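You operate a simulated robot arm through the tools that you are given. There is no shell and no other tool. Be economical: measure what you need, move in short steps, check, and stop when the job is done.

You run a simulated robot arm. Do the job below in one go: nothing can be reset, and whatever is moved stays where it is left.

Task
Turn the middle fan knob to 0.

It is judged by the outcome, as a careful person would: the job done as asked, and still so three seconds after it is handed in. It fails if anything else is knocked over, pushed out of place, dropped, spilled or broken.

Robot
A 6-joint arm with a two-finger parallel gripper on a trunk, on a base that drives. Base frame: it is fixed to the floor where the robot stands at the start and does not move with it; the origin is under the middle of the robot, x ahead of it, y to its left, z up. Units: m, degrees, N and s.
With the tool pointing down near the work surface it reaches from about 0.42 to 0.86 m from the robot's upright axis, wherever it stands. Its first joint turns from -115.0 to 115.0 degrees. Places, roughly: middle fan knob [0.8, 0, 1.3]. Payload 4.2 kg.
The tool frame sits at the grasp point between the pads (the TCP): z along the fingers, y along the line on which they close. The tips reach 0.023 m beyond it. Largest opening 0.094 m; finger width 0.038, thickness 0.01; the body of the gripper, 0.054 by 0.096 m, starts 0.039 m behind the TCP.
Orientation is told as [roll, pitch, yaw] about the base's x, y, z axes, in that order, counted from this pose: with the fingers straight down and closing along the base's y, the tool's x points along the base's -x, its y along +y and its z along -z.

Tools
- The arm moves only by the tool send_rows. Its argument "motion" is one flat list of numbers, 7 for each row, row after row: the shift along the tool's x, y, z in units of 250 mm (1.0 is 250 mm), then the turn, a rotation vector about the tool's x, y, z in units of 180 degrees (1.0 is 180 degrees), then the opening, from 0 (shut) to 1 (fully open). In form: [tx, ty, tz, wx, wy, wz, hand, tx, ty, tz, wx, wy, wz, hand, ...]. A call has 1 to 12 rows; each row is the pose to reach, as a shift and turn from the pose commanded when the call began, along the tool's axes at that moment. A call with a number of a shift or a turn outside -1 to 1 is refused whole. A row lasts 0.2 s, in which the tool goes at most 0.05 m and 8.6 degrees; a call with a longer step from one row to the next is refused whole, and so is a gripper value outside its range. Where a pose cannot be reached the arm comes as near as it can. A force on the tool above 40 N (or 10 N above the force at the start of the call, whichever is more), or a blocked arm, ends the call early, and 0.2 s more pass. The fingers move at their own pace (about 0.108 m/s each) and stop on an object; they squeeze with about 26 N. The grip force told is the motor's: it shows also when the fingers shut on nothing. Time passes only in rows, and 0.2 s behind the last, so rows that repeat a pose let the fingers close. The reply holds the time, the measured pose of the TCP, the force on the tool along the base axes, the opening and the grip force, in the units named above and with some noise.
- Cameras (640 x 400 px; columns grow to the right, rows downward): "scene" is now at [0.2431, 0.1739, 1.5971]; the picture's right is [-0.23, -0.97, 0.00], its down [-0.18, 0.04, -0.98] and it looks along [0.96, -0.22, -0.19] (base axes); focal length 296 px, centre (320, 200). "wrist" rides on the gripper at [0.086, 0.016, -0.075] in the tool frame; the picture's right is [-0.18, 0.98, 0.00], its down [-0.58, -0.11, -0.81] and it looks along [-0.79, -0.15, 0.59] (tool axes); focal length 243 px, centre (320, 200). There is no depth. A picture from a camera that has moved, and an enlarged one, comes with that camera's place and axes in the base frame and with its lens.
- snapshot(camera): a new picture of that camera. It takes no simulated time.
- move_column(by): slides the trunk up (or, below 0, down) by that many m; the arm and the scene camera ride with it, the base frame stays. It gives what a move gives, with no picture.
- steer(legs): drives the robot by 1 to 6 legs, each [ahead, turn to the left] in m and degrees, along the robot's own axes; the way and the turn of a leg run together, so that a leg with both is an arc; at most 1.5 m and 180 degrees a leg. The arm and the cameras ride along, it lands a little off, and it stops where it bumps. It gives what a move gives.
- turn_head(pan, tilt): turns the head with the scene camera to pan (to the left, within 80 degrees either way) and tilt (down, from -29 to 69), counted from straight ahead of the robot. It gives what a move gives.
- inspect(camera, box): a new picture of the part [left, top, right, bottom] of that camera's present view, enlarged. It takes no simulated time.
- finish_job(): hands the job in; it is judged then, once.

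Work in short steps. Places have to be worked out from the pictures, the camera data and where the tool is seen: move nearer, look again, correct. Check each grasp and each placing, and mend what went wrong. You have 120 turns and 98 pictures in all, those below and enlarged ones among them. Open the gripper and draw the arm clear of the work before you hand the job in, unless the task says otherwise; then end with one line.

The tools are called after ">>>" by a JSON object that holds its "fn" and its "kwargs". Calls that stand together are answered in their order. send_rows: Moves the arm, as the interface text tells. Its arguments: {"type":"object","properties":{"motion":{"type":"array","items":{"type":"number"}}},"required":["motion"]} The other tools are called the same way: move_column (by) slides the trunk up or down; steer (legs) drives the base; turn_head (pan, tilt) turns the head that bears the scene camera; snapshot (camera) takes a picture; inspect (camera, box) takes an enlarged picture of a part of a camera's view; finish_job () hands the job in.

At the start:

```text
time_s: 0.0
tcp_pos: [0.6028, 0.0104, 1.5222]
tcp_rot: [0.0, 0.0, 0.1]
ft_force: [-0.7, 0.6, 0.2]
grip_width: 0.0939
grasp_force: 0.2
trunk travel left (down, up): [-0.916, 0.074]
robot x, y, heading: [0.0014, -0.0017, -0.1]
head pan, tilt: [-13.2, 10.7]
```

scene: 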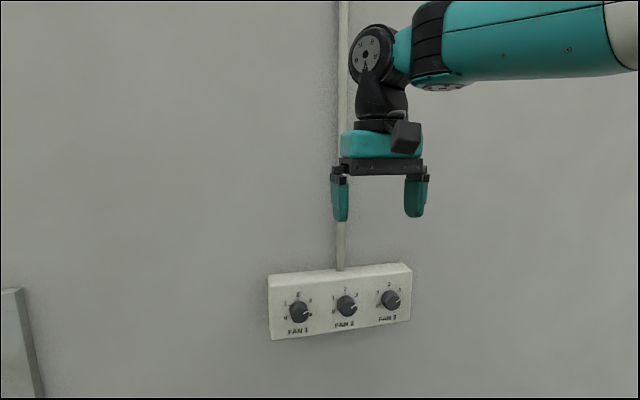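
wrist: 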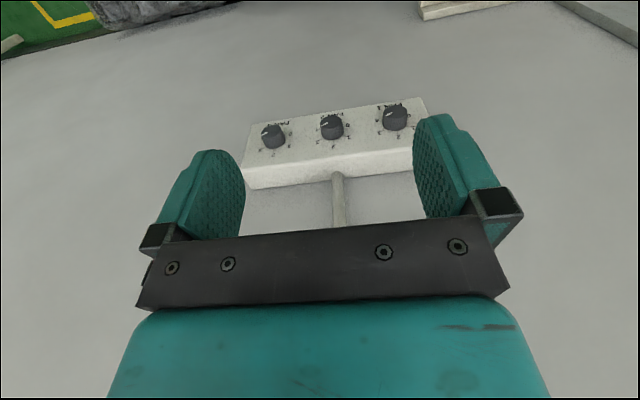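

The panel is on a wall ahead with three knobs. I look closer at the panel in the scene view.

>>> {"fn": "inspect", "kwargs": {"camera": "scene", "box": [260, 255, 420, 355]}}

>>> {"fn": "inspect", "kwargs": {"camera": "scene", "box": [320, 280, 376, 335]}}

```text
4.00 times, centred on (340, 305) of scene
camera zoom: at [0.2431, 0.1739, 1.5971], right [-0.23, -0.97, 0.0], down [-0.18, 0.04, -0.98], along [0.96, -0.22, -0.19], focal length 1186 px, centre (240, -220)
```

zoom: 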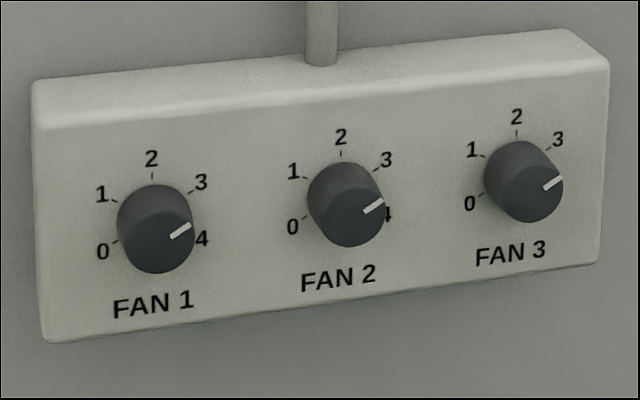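

```text
7.27 times, centred on (348, 308) of scene
camera zoom: at [0.2431, 0.1739, 1.5971], right [-0.23, -0.97, 0.0], down [-0.18, 0.04, -0.98], along [0.96, -0.22, -0.19], focal length 2156 px, centre (116, -582)
```

zoom: 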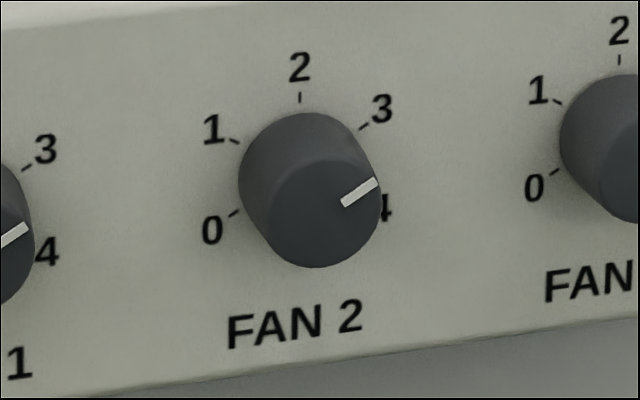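

The knob face is at about [0.755, 0, 1.28], and the pointer is near 3. Zero is therefore roughly 180° counter-clockwise, going through 2 and 1. I first pitch the tool to point at the wall, in place.

>>> {"fn": "send_rows", "kwargs": {"motion": [0, 0, 0, 0, -0.0455, 0, 0.7, 0, 0, 0, 0, -0.0909, 0, 0.7, 0, 0, 0, 0, -0.1364, 0, 0.7, 0, 0, 0, 0, -0.1818, 0, 0.7, 0, 0, 0, 0, -0.2273, 0, 0.7, 0, 0, 0, 0, -0.2727, 0, 0.7, 0, 0, 0, 0, -0.3182, 0, 0.7, 0, 0, 0, 0, -0.3636, 0, 0.7, 0, 0, 0, 0, -0.4091, 0, 0.7, 0, 0, 0, 0, -0.4545, 0, 0.7, 0, 0, 0, 0, -0.5, 0, 0.7]}}

```text
time_s: 2.4
tcp_pos: [0.6035, 0.0098, 1.5227]
tcp_rot: [176.6, -89.9, -176.4]
ft_force: [0.3, -0.8, -0.2]
grip_width: 0.0657
grasp_force: 0.1
trunk travel left (down, up): [-0.916, 0.074]
robot x, y, heading: [-0.0018, -0.001, -0.1]
head pan, tilt: [-13.2, 10.7]
```

The tool is horizontal. I lower the trunk so it comes level with the knob; the tips are still about 0.12 m from the panel.

>>> {"fn": "move_column", "kwargs": {"by": -0.24}}

>>> {"fn": "snapshot", "kwargs": {"camera": "wrist"}}

>>> {"fn": "snapshot", "kwargs": {"camera": "scene"}}

```text
time_s: 4.9
tcp_pos: [0.6024, 0.0089, 1.2811]
tcp_rot: [77.2, -90.1, -77.3]
ft_force: [1.0, -0.6, -1.3]
grip_width: 0.0661
grasp_force: 0.0
trunk travel left (down, up): [-0.676, 0.314]
robot x, y, heading: [-0.0007, 0.0017, -0.1]
head pan, tilt: [-13.2, 10.7]
```

```text
93 pictures are left
camera wrist: at [0.5288, 0.0262, 1.1951], right [0.0, 0.98, 0.18], down [-0.81, -0.11, 0.58], along [0.59, -0.15, 0.79], focal length 243 px, centre (320, 200)
```

wrist: 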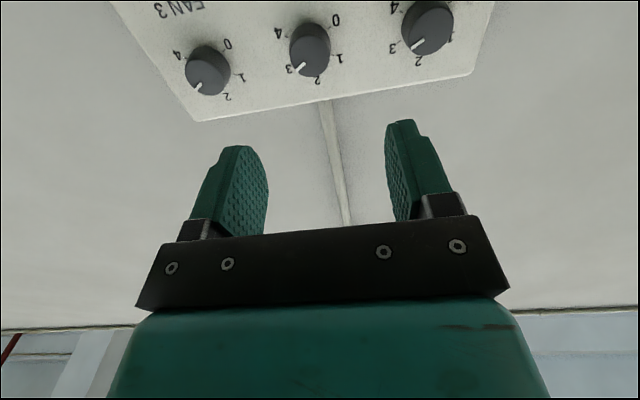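

```text
92 pictures are left
camera scene: at [0.2431, 0.1739, 1.3571], right [-0.23, -0.97, 0.0], down [-0.18, 0.04, -0.98], along [0.96, -0.22, -0.19], focal length 296 px, centre (320, 200)
```

scene: 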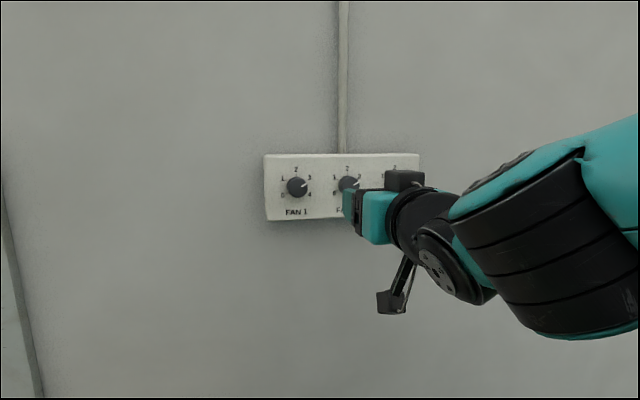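

I zoom on the knob in both views to triangulate it and read the pointer.

>>> {"fn": "inspect", "kwargs": {"camera": "scene", "box": [260, 140, 420, 240]}}

>>> {"fn": "inspect", "kwargs": {"camera": "wrist", "box": [240, 0, 400, 100]}}

```text
4.00 times, centred on (340, 190) of scene
camera zoom: at [0.2431, 0.1739, 1.3571], right [-0.23, -0.97, 0.0], down [-0.18, 0.04, -0.98], along [0.96, -0.22, -0.19], focal length 1186 px, centre (240, 240)
```

zoom: 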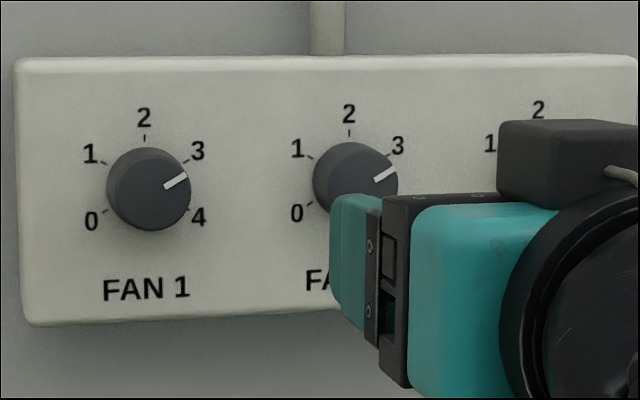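

```text
4.00 times, centred on (320, 50) of wrist
camera zoom: at [0.5288, 0.0262, 1.1951], right [0.0, 0.98, 0.18], down [-0.81, -0.11, 0.58], along [0.59, -0.15, 0.79], focal length 970 px, centre (320, 800)
```

zoom: 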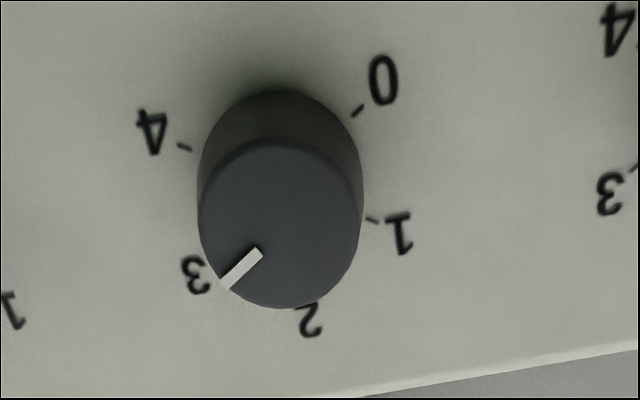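

All readings agree: the knob face is at about [0.74, 0.002, 1.283], and the pointer is at 3 (30° above right). 0 is then 180° counter-clockwise. I centre the tool on the axis and pre-roll +90° so one grip can sweep the full −180°.

>>> {"fn": "send_rows", "kwargs": {"motion": [-0.01, -0.028, 0, 0, 0, 0.0455, 0.7, -0.01, -0.028, 0, 0, 0, 0.0909, 0.7, -0.01, -0.028, 0, 0, 0, 0.1364, 0.7, -0.01, -0.028, 0, 0, 0, 0.1818, 0.7, -0.01, -0.028, 0, 0, 0, 0.2273, 0.7, -0.01, -0.028, 0, 0, 0, 0.2727, 0.7, -0.01, -0.028, 0, 0, 0, 0.3182, 0.7, -0.01, -0.028, 0, 0, 0, 0.3636, 0.7, -0.01, -0.028, 0, 0, 0, 0.4091, 0.7, -0.01, -0.028, 0, 0, 0, 0.4545, 0.7, -0.01, -0.028, 0, 0, 0, 0.5, 0.7]}}

>>> {"fn": "snapshot", "kwargs": {"camera": "wrist"}}

>>> {"fn": "snapshot", "kwargs": {"camera": "scene"}}

```text
time_s: 7.3
tcp_pos: [0.6036, 0.0013, 1.2821]
tcp_rot: [90.0, 0.2, -90.1]
ft_force: [0.3, 0.2, 0.7]
grip_width: 0.0656
grasp_force: 0.0
trunk travel left (down, up): [-0.676, 0.314]
robot x, y, heading: [-0.0023, -0.0039, 0.0]
head pan, tilt: [-13.2, 10.7]
```

```text
89 pictures are left
camera wrist: at [0.5291, 0.0893, 1.3], right [0.0, -0.19, 0.98], down [-0.81, -0.58, -0.11], along [0.59, -0.79, -0.15], focal length 243 px, centre (320, 200)
```

wrist: 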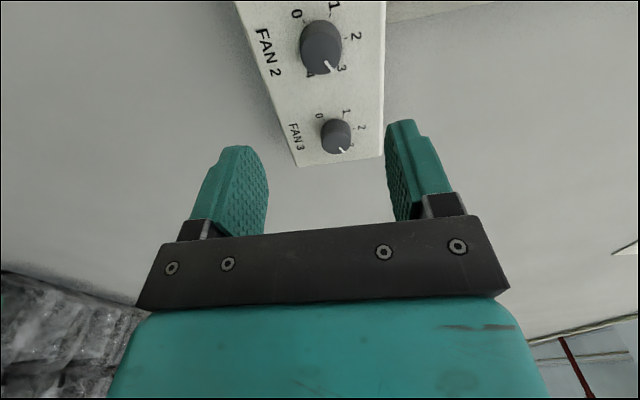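

```text
88 pictures are left
camera scene: at [0.2431, 0.1739, 1.3571], right [-0.23, -0.97, 0.0], down [-0.18, 0.04, -0.98], along [0.96, -0.22, -0.19], focal length 296 px, centre (320, 200)
```

scene: 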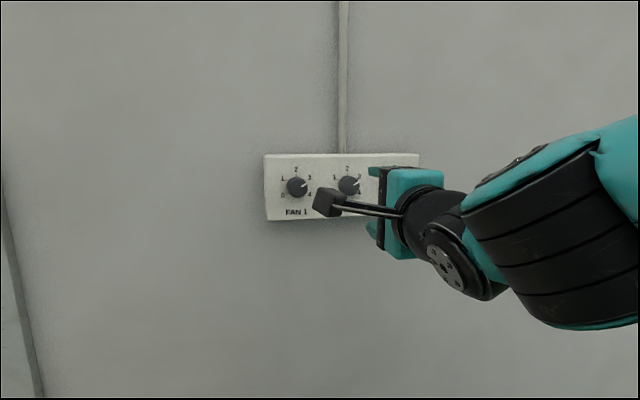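

The roll is fine and the neighbouring knobs are clear. I advance to x≈0.70, with the tips just short of the knob face.

>>> {"fn": "send_rows", "kwargs": {"motion": [0, 0, 0.13, 0, 0, 0, 0.7, 0, 0, 0.26, 0, 0, 0, 0.7, 0, 0, 0.38, 0, 0, 0, 0.7]}}

>>> {"fn": "snapshot", "kwargs": {"camera": "wrist"}}

>>> {"fn": "inspect", "kwargs": {"camera": "scene", "box": [260, 140, 420, 240]}}

```text
time_s: 8.1
tcp_pos: [0.6976, 0.0022, 1.2862]
tcp_rot: [90.0, 0.0, -90.0]
ft_force: [0.0, 0.3, 1.2]
grip_width: 0.0659
grasp_force: 0.1
trunk travel left (down, up): [-0.676, 0.314]
robot x, y, heading: [-0.0015, 0.0019, -0.1]
head pan, tilt: [-13.2, 10.7]
```

```text
87 pictures are left
camera wrist: at [0.6231, 0.0894, 1.302], right [0.0, -0.18, 0.98], down [-0.81, -0.58, -0.11], along [0.59, -0.79, -0.15], focal length 243 px, centre (320, 200)
```

wrist: 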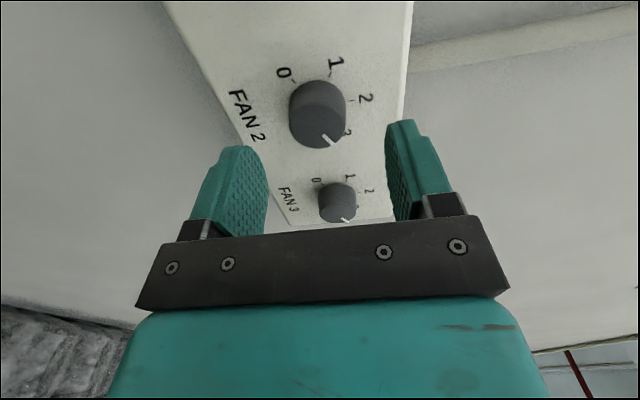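

```text
4.00 times, centred on (340, 190) of scene
camera zoom: at [0.2427, 0.1739, 1.3572], right [-0.23, -0.97, 0.0], down [-0.18, 0.04, -0.98], along [0.96, -0.22, -0.18], focal length 1186 px, centre (240, 240)
```

zoom: 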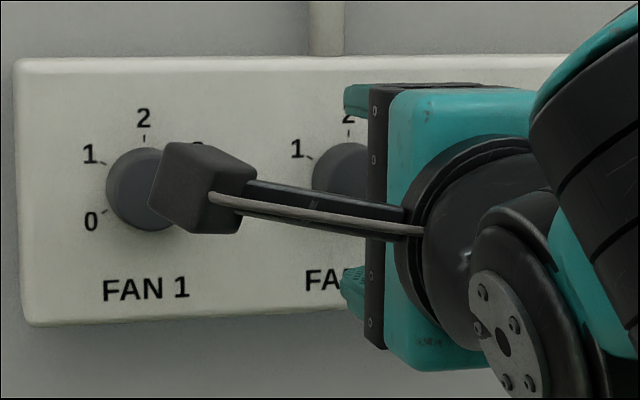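

The knob lies between the fingers (about y 0.003, z 1.284); the panel face is at x≈0.763 and the knob face at about 0.738. I advance 33 mm so the tips stop about 8 mm short of the panel, then look.

>>> {"fn": "send_rows", "kwargs": {"motion": [0, 0, 0.05, 0, 0, 0, 0.7, 0, 0, 0.09, 0, 0, 0, 0.7, 0, 0, 0.13, 0, 0, 0, 0.7]}}

>>> {"fn": "snapshot", "kwargs": {"camera": "wrist"}}

```text
time_s: 8.9
tcp_pos: [0.7307, 0.0014, 1.2848]
tcp_rot: [90.1, 0.0, -90.0]
ft_force: [-0.2, -0.3, 0.7]
grip_width: 0.066
grasp_force: 0.2
trunk travel left (down, up): [-0.676, 0.314]
robot x, y, heading: [0.0001, -0.0013, 0.0]
head pan, tilt: [-13.2, 10.7]
```

```text
85 pictures are left
camera wrist: at [0.6566, 0.0892, 1.3005], right [0.0, -0.18, 0.98], down [-0.81, -0.58, -0.11], along [0.59, -0.79, -0.15], focal length 243 px, centre (320, 200)
```

wrist: 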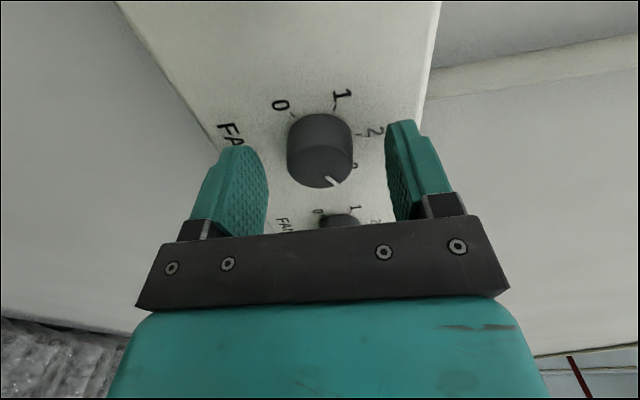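

The fingers straddle the knob, centred in z. I close and hold.

>>> {"fn": "send_rows", "kwargs": {"motion": [0, 0, 0, 0, 0, 0, 0.4, 0, 0, 0, 0, 0, 0, 0.2, 0, 0, 0, 0, 0, 0, 0, 0, 0, 0, 0, 0, 0, 0]}}

>>> {"fn": "snapshot", "kwargs": {"camera": "wrist"}}

```text
time_s: 9.9
tcp_pos: [0.7308, 0.0028, 1.284]
tcp_rot: [89.9, 0.0, -90.0]
ft_force: [1.7, -0.7, -2.8]
grip_width: 0.0342
grasp_force: 44.1
trunk travel left (down, up): [-0.676, 0.314]
robot x, y, heading: [-0.0005, -0.0004, 0.0]
head pan, tilt: [-13.2, 10.7]
```

```text
84 pictures are left
camera wrist: at [0.6566, 0.0892, 1.3002], right [0.0, -0.18, 0.98], down [-0.81, -0.58, -0.11], along [0.59, -0.79, -0.15], focal length 243 px, centre (320, 200)
```

wrist: 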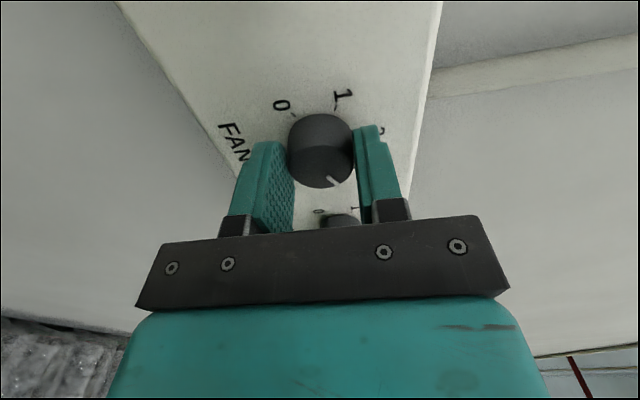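

The grip is firm at 34 mm. I turn the first 49° counter-clockwise (negative about tool z) and check.

>>> {"fn": "send_rows", "kwargs": {"motion": [0, 0, 0, 0, 0, -0.0455, 0, 0, 0, 0, 0, 0, -0.0909, 0, 0, 0, 0, 0, 0, -0.1364, 0, 0, 0, 0, 0, 0, -0.1818, 0, 0, 0, 0, 0, 0, -0.2273, 0, 0, 0, 0, 0, 0, -0.2727, 0]}}

>>> {"fn": "snapshot", "kwargs": {"camera": "wrist"}}

```text
time_s: 11.3
tcp_pos: [0.7318, 0.0027, 1.2831]
tcp_rot: [89.7, -49.3, -89.8]
ft_force: [-7.1, -4.8, -15.8]
grip_width: 0.0344
grasp_force: 45.3
trunk travel left (down, up): [-0.676, 0.314]
robot x, y, heading: [0.0018, -0.0024, -0.1]
head pan, tilt: [-13.2, 10.7]
```

```text
83 pictures are left
camera wrist: at [0.6565, 0.071, 1.2279], right [0.0, 0.62, 0.78], down [-0.81, -0.46, 0.37], along [0.59, -0.63, 0.5], focal length 243 px, centre (320, 200)
```

wrist: 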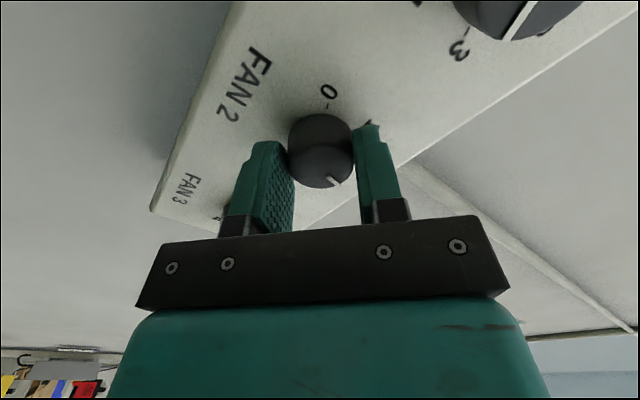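

The knob follows the gripper without slip; a small side force points down, so I ease about 1 mm that way and turn 49° more.

>>> {"fn": "send_rows", "kwargs": {"motion": [0.0026, -0.003, 0, 0, 0, -0.0455, 0, 0.0026, -0.003, 0, 0, 0, -0.0909, 0, 0.0026, -0.003, 0, 0, 0, -0.1364, 0, 0.0026, -0.003, 0, 0, 0, -0.1818, 0, 0.0026, -0.003, 0, 0, 0, -0.2273, 0, 0.0026, -0.003, 0, 0, 0, -0.2727, 0]}}

>>> {"fn": "snapshot", "kwargs": {"camera": "wrist"}}

```text
time_s: 12.7
tcp_pos: [0.7313, 0.0001, 1.282]
tcp_rot: [-89.4, -81.7, 89.3]
ft_force: [-5.4, -17.0, -16.9]
grip_width: 0.0343
grasp_force: 45.0
trunk travel left (down, up): [-0.676, 0.314]
robot x, y, heading: [0.0001, -0.0022, -0.2]
head pan, tilt: [-13.2, 10.7]
```

```text
82 pictures are left
camera wrist: at [0.6565, 0.0045, 1.1944], right [0.0, 1.0, 0.04], down [-0.81, -0.02, 0.59], along [0.59, -0.03, 0.8], focal length 243 px, centre (320, 200)
```

wrist: 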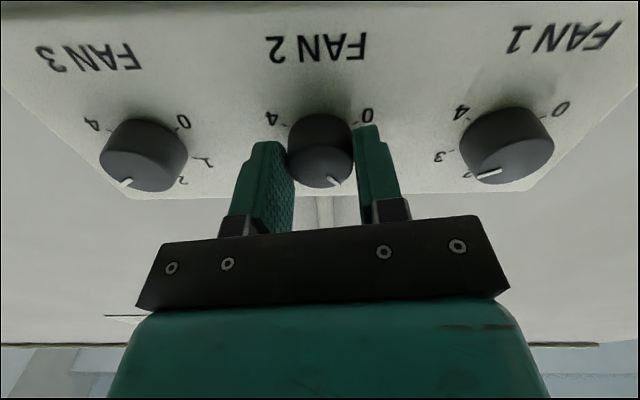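

98° turned, pointer now past 2. I relieve the side force slightly and turn another 49°.

>>> {"fn": "send_rows", "kwargs": {"motion": [0.002, -0.005, 0, 0, 0, -0.0455, 0, 0.002, -0.005, 0, 0, 0, -0.0909, 0, 0.002, -0.005, 0, 0, 0, -0.1364, 0, 0.002, -0.005, 0, 0, 0, -0.1818, 0, 0.002, -0.005, 0, 0, 0, -0.2273, 0, 0.002, -0.005, 0, 0, 0, -0.2727, 0]}}

>>> {"fn": "snapshot", "kwargs": {"camera": "wrist"}}

```text
time_s: 14.1
tcp_pos: [0.7322, -0.0008, 1.2843]
tcp_rot: [-90.0, -32.6, 90.0]
ft_force: [-1.9, -16.5, -6.8]
grip_width: 0.0343
grasp_force: 45.2
trunk travel left (down, up): [-0.676, 0.314]
robot x, y, heading: [0.001, 0.0007, 0.0]
head pan, tilt: [-13.2, 10.7]
```

```text
81 pictures are left
camera wrist: at [0.6566, -0.0645, 1.2226], right [0.0, 0.68, -0.73], down [-0.81, 0.43, 0.4], along [0.59, 0.59, 0.55], focal length 243 px, centre (320, 200)
```

wrist: 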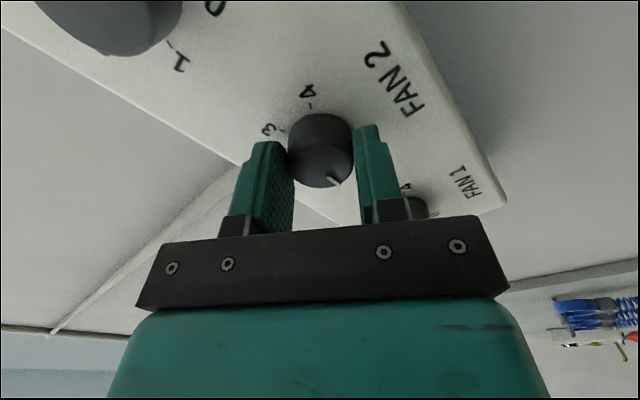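

147° turned. I turn the remaining 32.7° toward 0 and check.

>>> {"fn": "send_rows", "kwargs": {"motion": [0, 0, 0, 0, 0, -0.0455, 0, 0, 0, 0, 0, 0, -0.0909, 0, 0, 0, 0, 0, 0, -0.1364, 0, 0, 0, 0, 0, 0, -0.1818, 0, 0, 0, 0, 0, 0, -0.1818, 0]}}

>>> {"fn": "snapshot", "kwargs": {"camera": "wrist"}}

>>> {"fn": "inspect", "kwargs": {"camera": "scene", "box": [260, 140, 420, 240]}}

```text
time_s: 15.3
tcp_pos: [0.732, -0.0018, 1.2849]
tcp_rot: [-90.2, 0.0, 89.9]
ft_force: [8.3, -17.9, 4.0]
grip_width: 0.0344
grasp_force: 45.5
trunk travel left (down, up): [-0.676, 0.314]
robot x, y, heading: [-0.0002, 0.0014, -0.2]
head pan, tilt: [-13.2, 10.7]
```

```text
80 pictures are left
camera wrist: at [0.6565, -0.0871, 1.2675], right [0.0, 0.18, -0.98], down [-0.81, 0.58, 0.11], along [0.59, 0.79, 0.15], focal length 243 px, centre (320, 200)
```

wrist: 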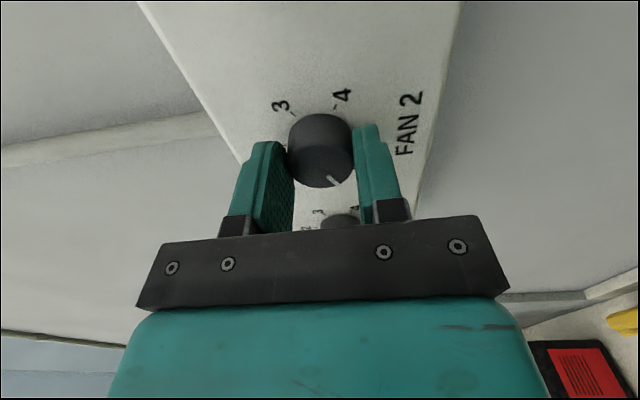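

```text
4.00 times, centred on (340, 190) of scene
camera zoom: at [0.2435, 0.1723, 1.3573], right [-0.23, -0.97, 0.0], down [-0.18, 0.04, -0.98], along [0.96, -0.22, -0.19], focal length 1186 px, centre (240, 240)
```

zoom: 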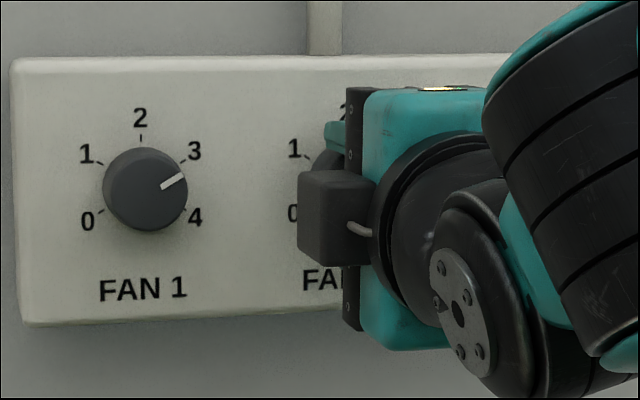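

The sweep is done, with no stop met. I open the fingers gently and back straight off, with the 0.7 opening clear of the neighbours.

>>> {"fn": "send_rows", "kwargs": {"motion": [0, 0, 0, 0, 0, 0, 0.7, 0, 0, 0, 0, 0, 0, 0.7, 0, 0, -0.1, 0, 0, 0, 0.7, 0, 0, -0.25, 0, 0, 0, 0.7, 0, 0, -0.4, 0, 0, 0, 0.7, 0, 0, -0.5, 0, 0, 0, 0.7]}}

>>> {"fn": "snapshot", "kwargs": {"camera": "wrist"}}

>>> {"fn": "inspect", "kwargs": {"camera": "scene", "box": [260, 140, 420, 240]}}

```text
time_s: 16.7
tcp_pos: [0.6053, 0.0012, 1.2824]
tcp_rot: [-90.0, -0.1, 90.1]
ft_force: [0.4, 0.2, -1.1]
grip_width: 0.0658
grasp_force: 0.2
trunk travel left (down, up): [-0.676, 0.314]
robot x, y, heading: [0.0044, -0.0032, -0.1]
head pan, tilt: [-13.2, 10.7]
```

```text
78 pictures are left
camera wrist: at [0.531, -0.0837, 1.2661], right [0.0, 0.18, -0.98], down [-0.81, 0.58, 0.11], along [0.59, 0.79, 0.15], focal length 243 px, centre (320, 200)
```

wrist: 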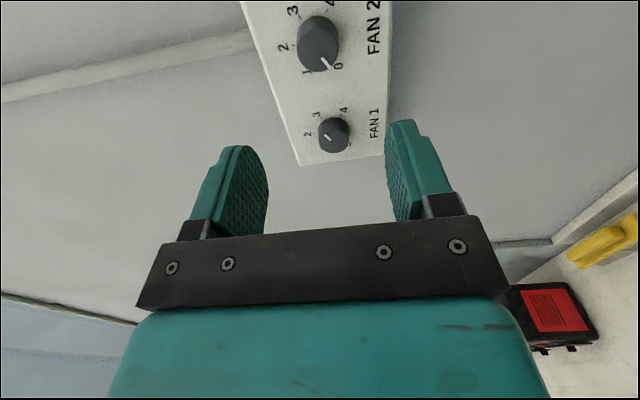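

```text
4.00 times, centred on (340, 190) of scene
camera zoom: at [0.2434, 0.1737, 1.357], right [-0.23, -0.97, 0.0], down [-0.18, 0.04, -0.98], along [0.96, -0.22, -0.19], focal length 1186 px, centre (240, 240)
```

zoom: 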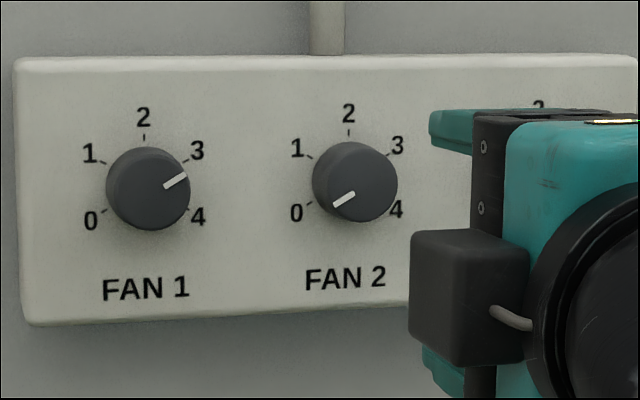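

The pointer now faces the 0 tick. I check the angle more closely.

>>> {"fn": "inspect", "kwargs": {"camera": "scene", "box": [328, 166, 368, 206]}}

>>> {"fn": "inspect", "kwargs": {"camera": "wrist", "box": [270, 0, 370, 80]}}

```text
10.00 times, centred on (348, 186) of scene
camera zoom: at [0.2434, 0.1737, 1.357], right [-0.23, -0.97, 0.0], down [-0.18, 0.04, -0.98], along [0.96, -0.22, -0.19], focal length 2964 px, centre (40, 340)
```

zoom: 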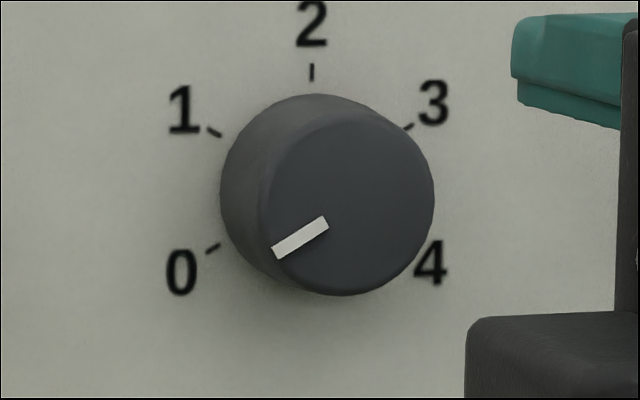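

```text
5.00 times, centred on (320, 40) of wrist
camera zoom: at [0.531, -0.0837, 1.2661], right [0.0, 0.18, -0.98], down [-0.81, 0.58, 0.11], along [0.59, 0.79, 0.15], focal length 1213 px, centre (320, 1000)
```

zoom: 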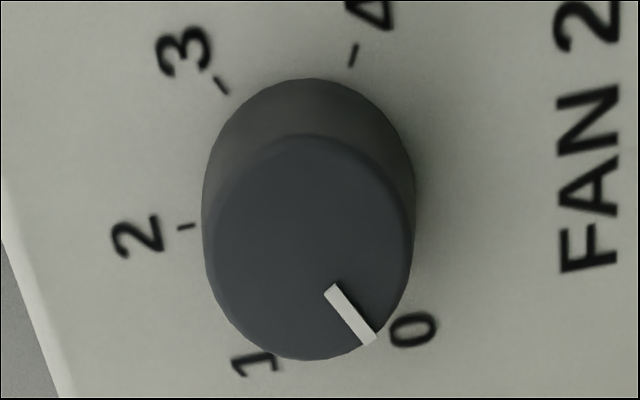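

The pointer is parallel to the 0 tick (both about 31° in the image), the other knobs are unchanged, and the arm is clear with the gripper open. I hand in.

>>> {"fn": "finish_job", "kwargs": {}}

```text
The job is handed in.
```

The middle fan knob (FAN 2) now points to 0, the other two knobs are unchanged, and the arm is drawn clear with the gripper open.
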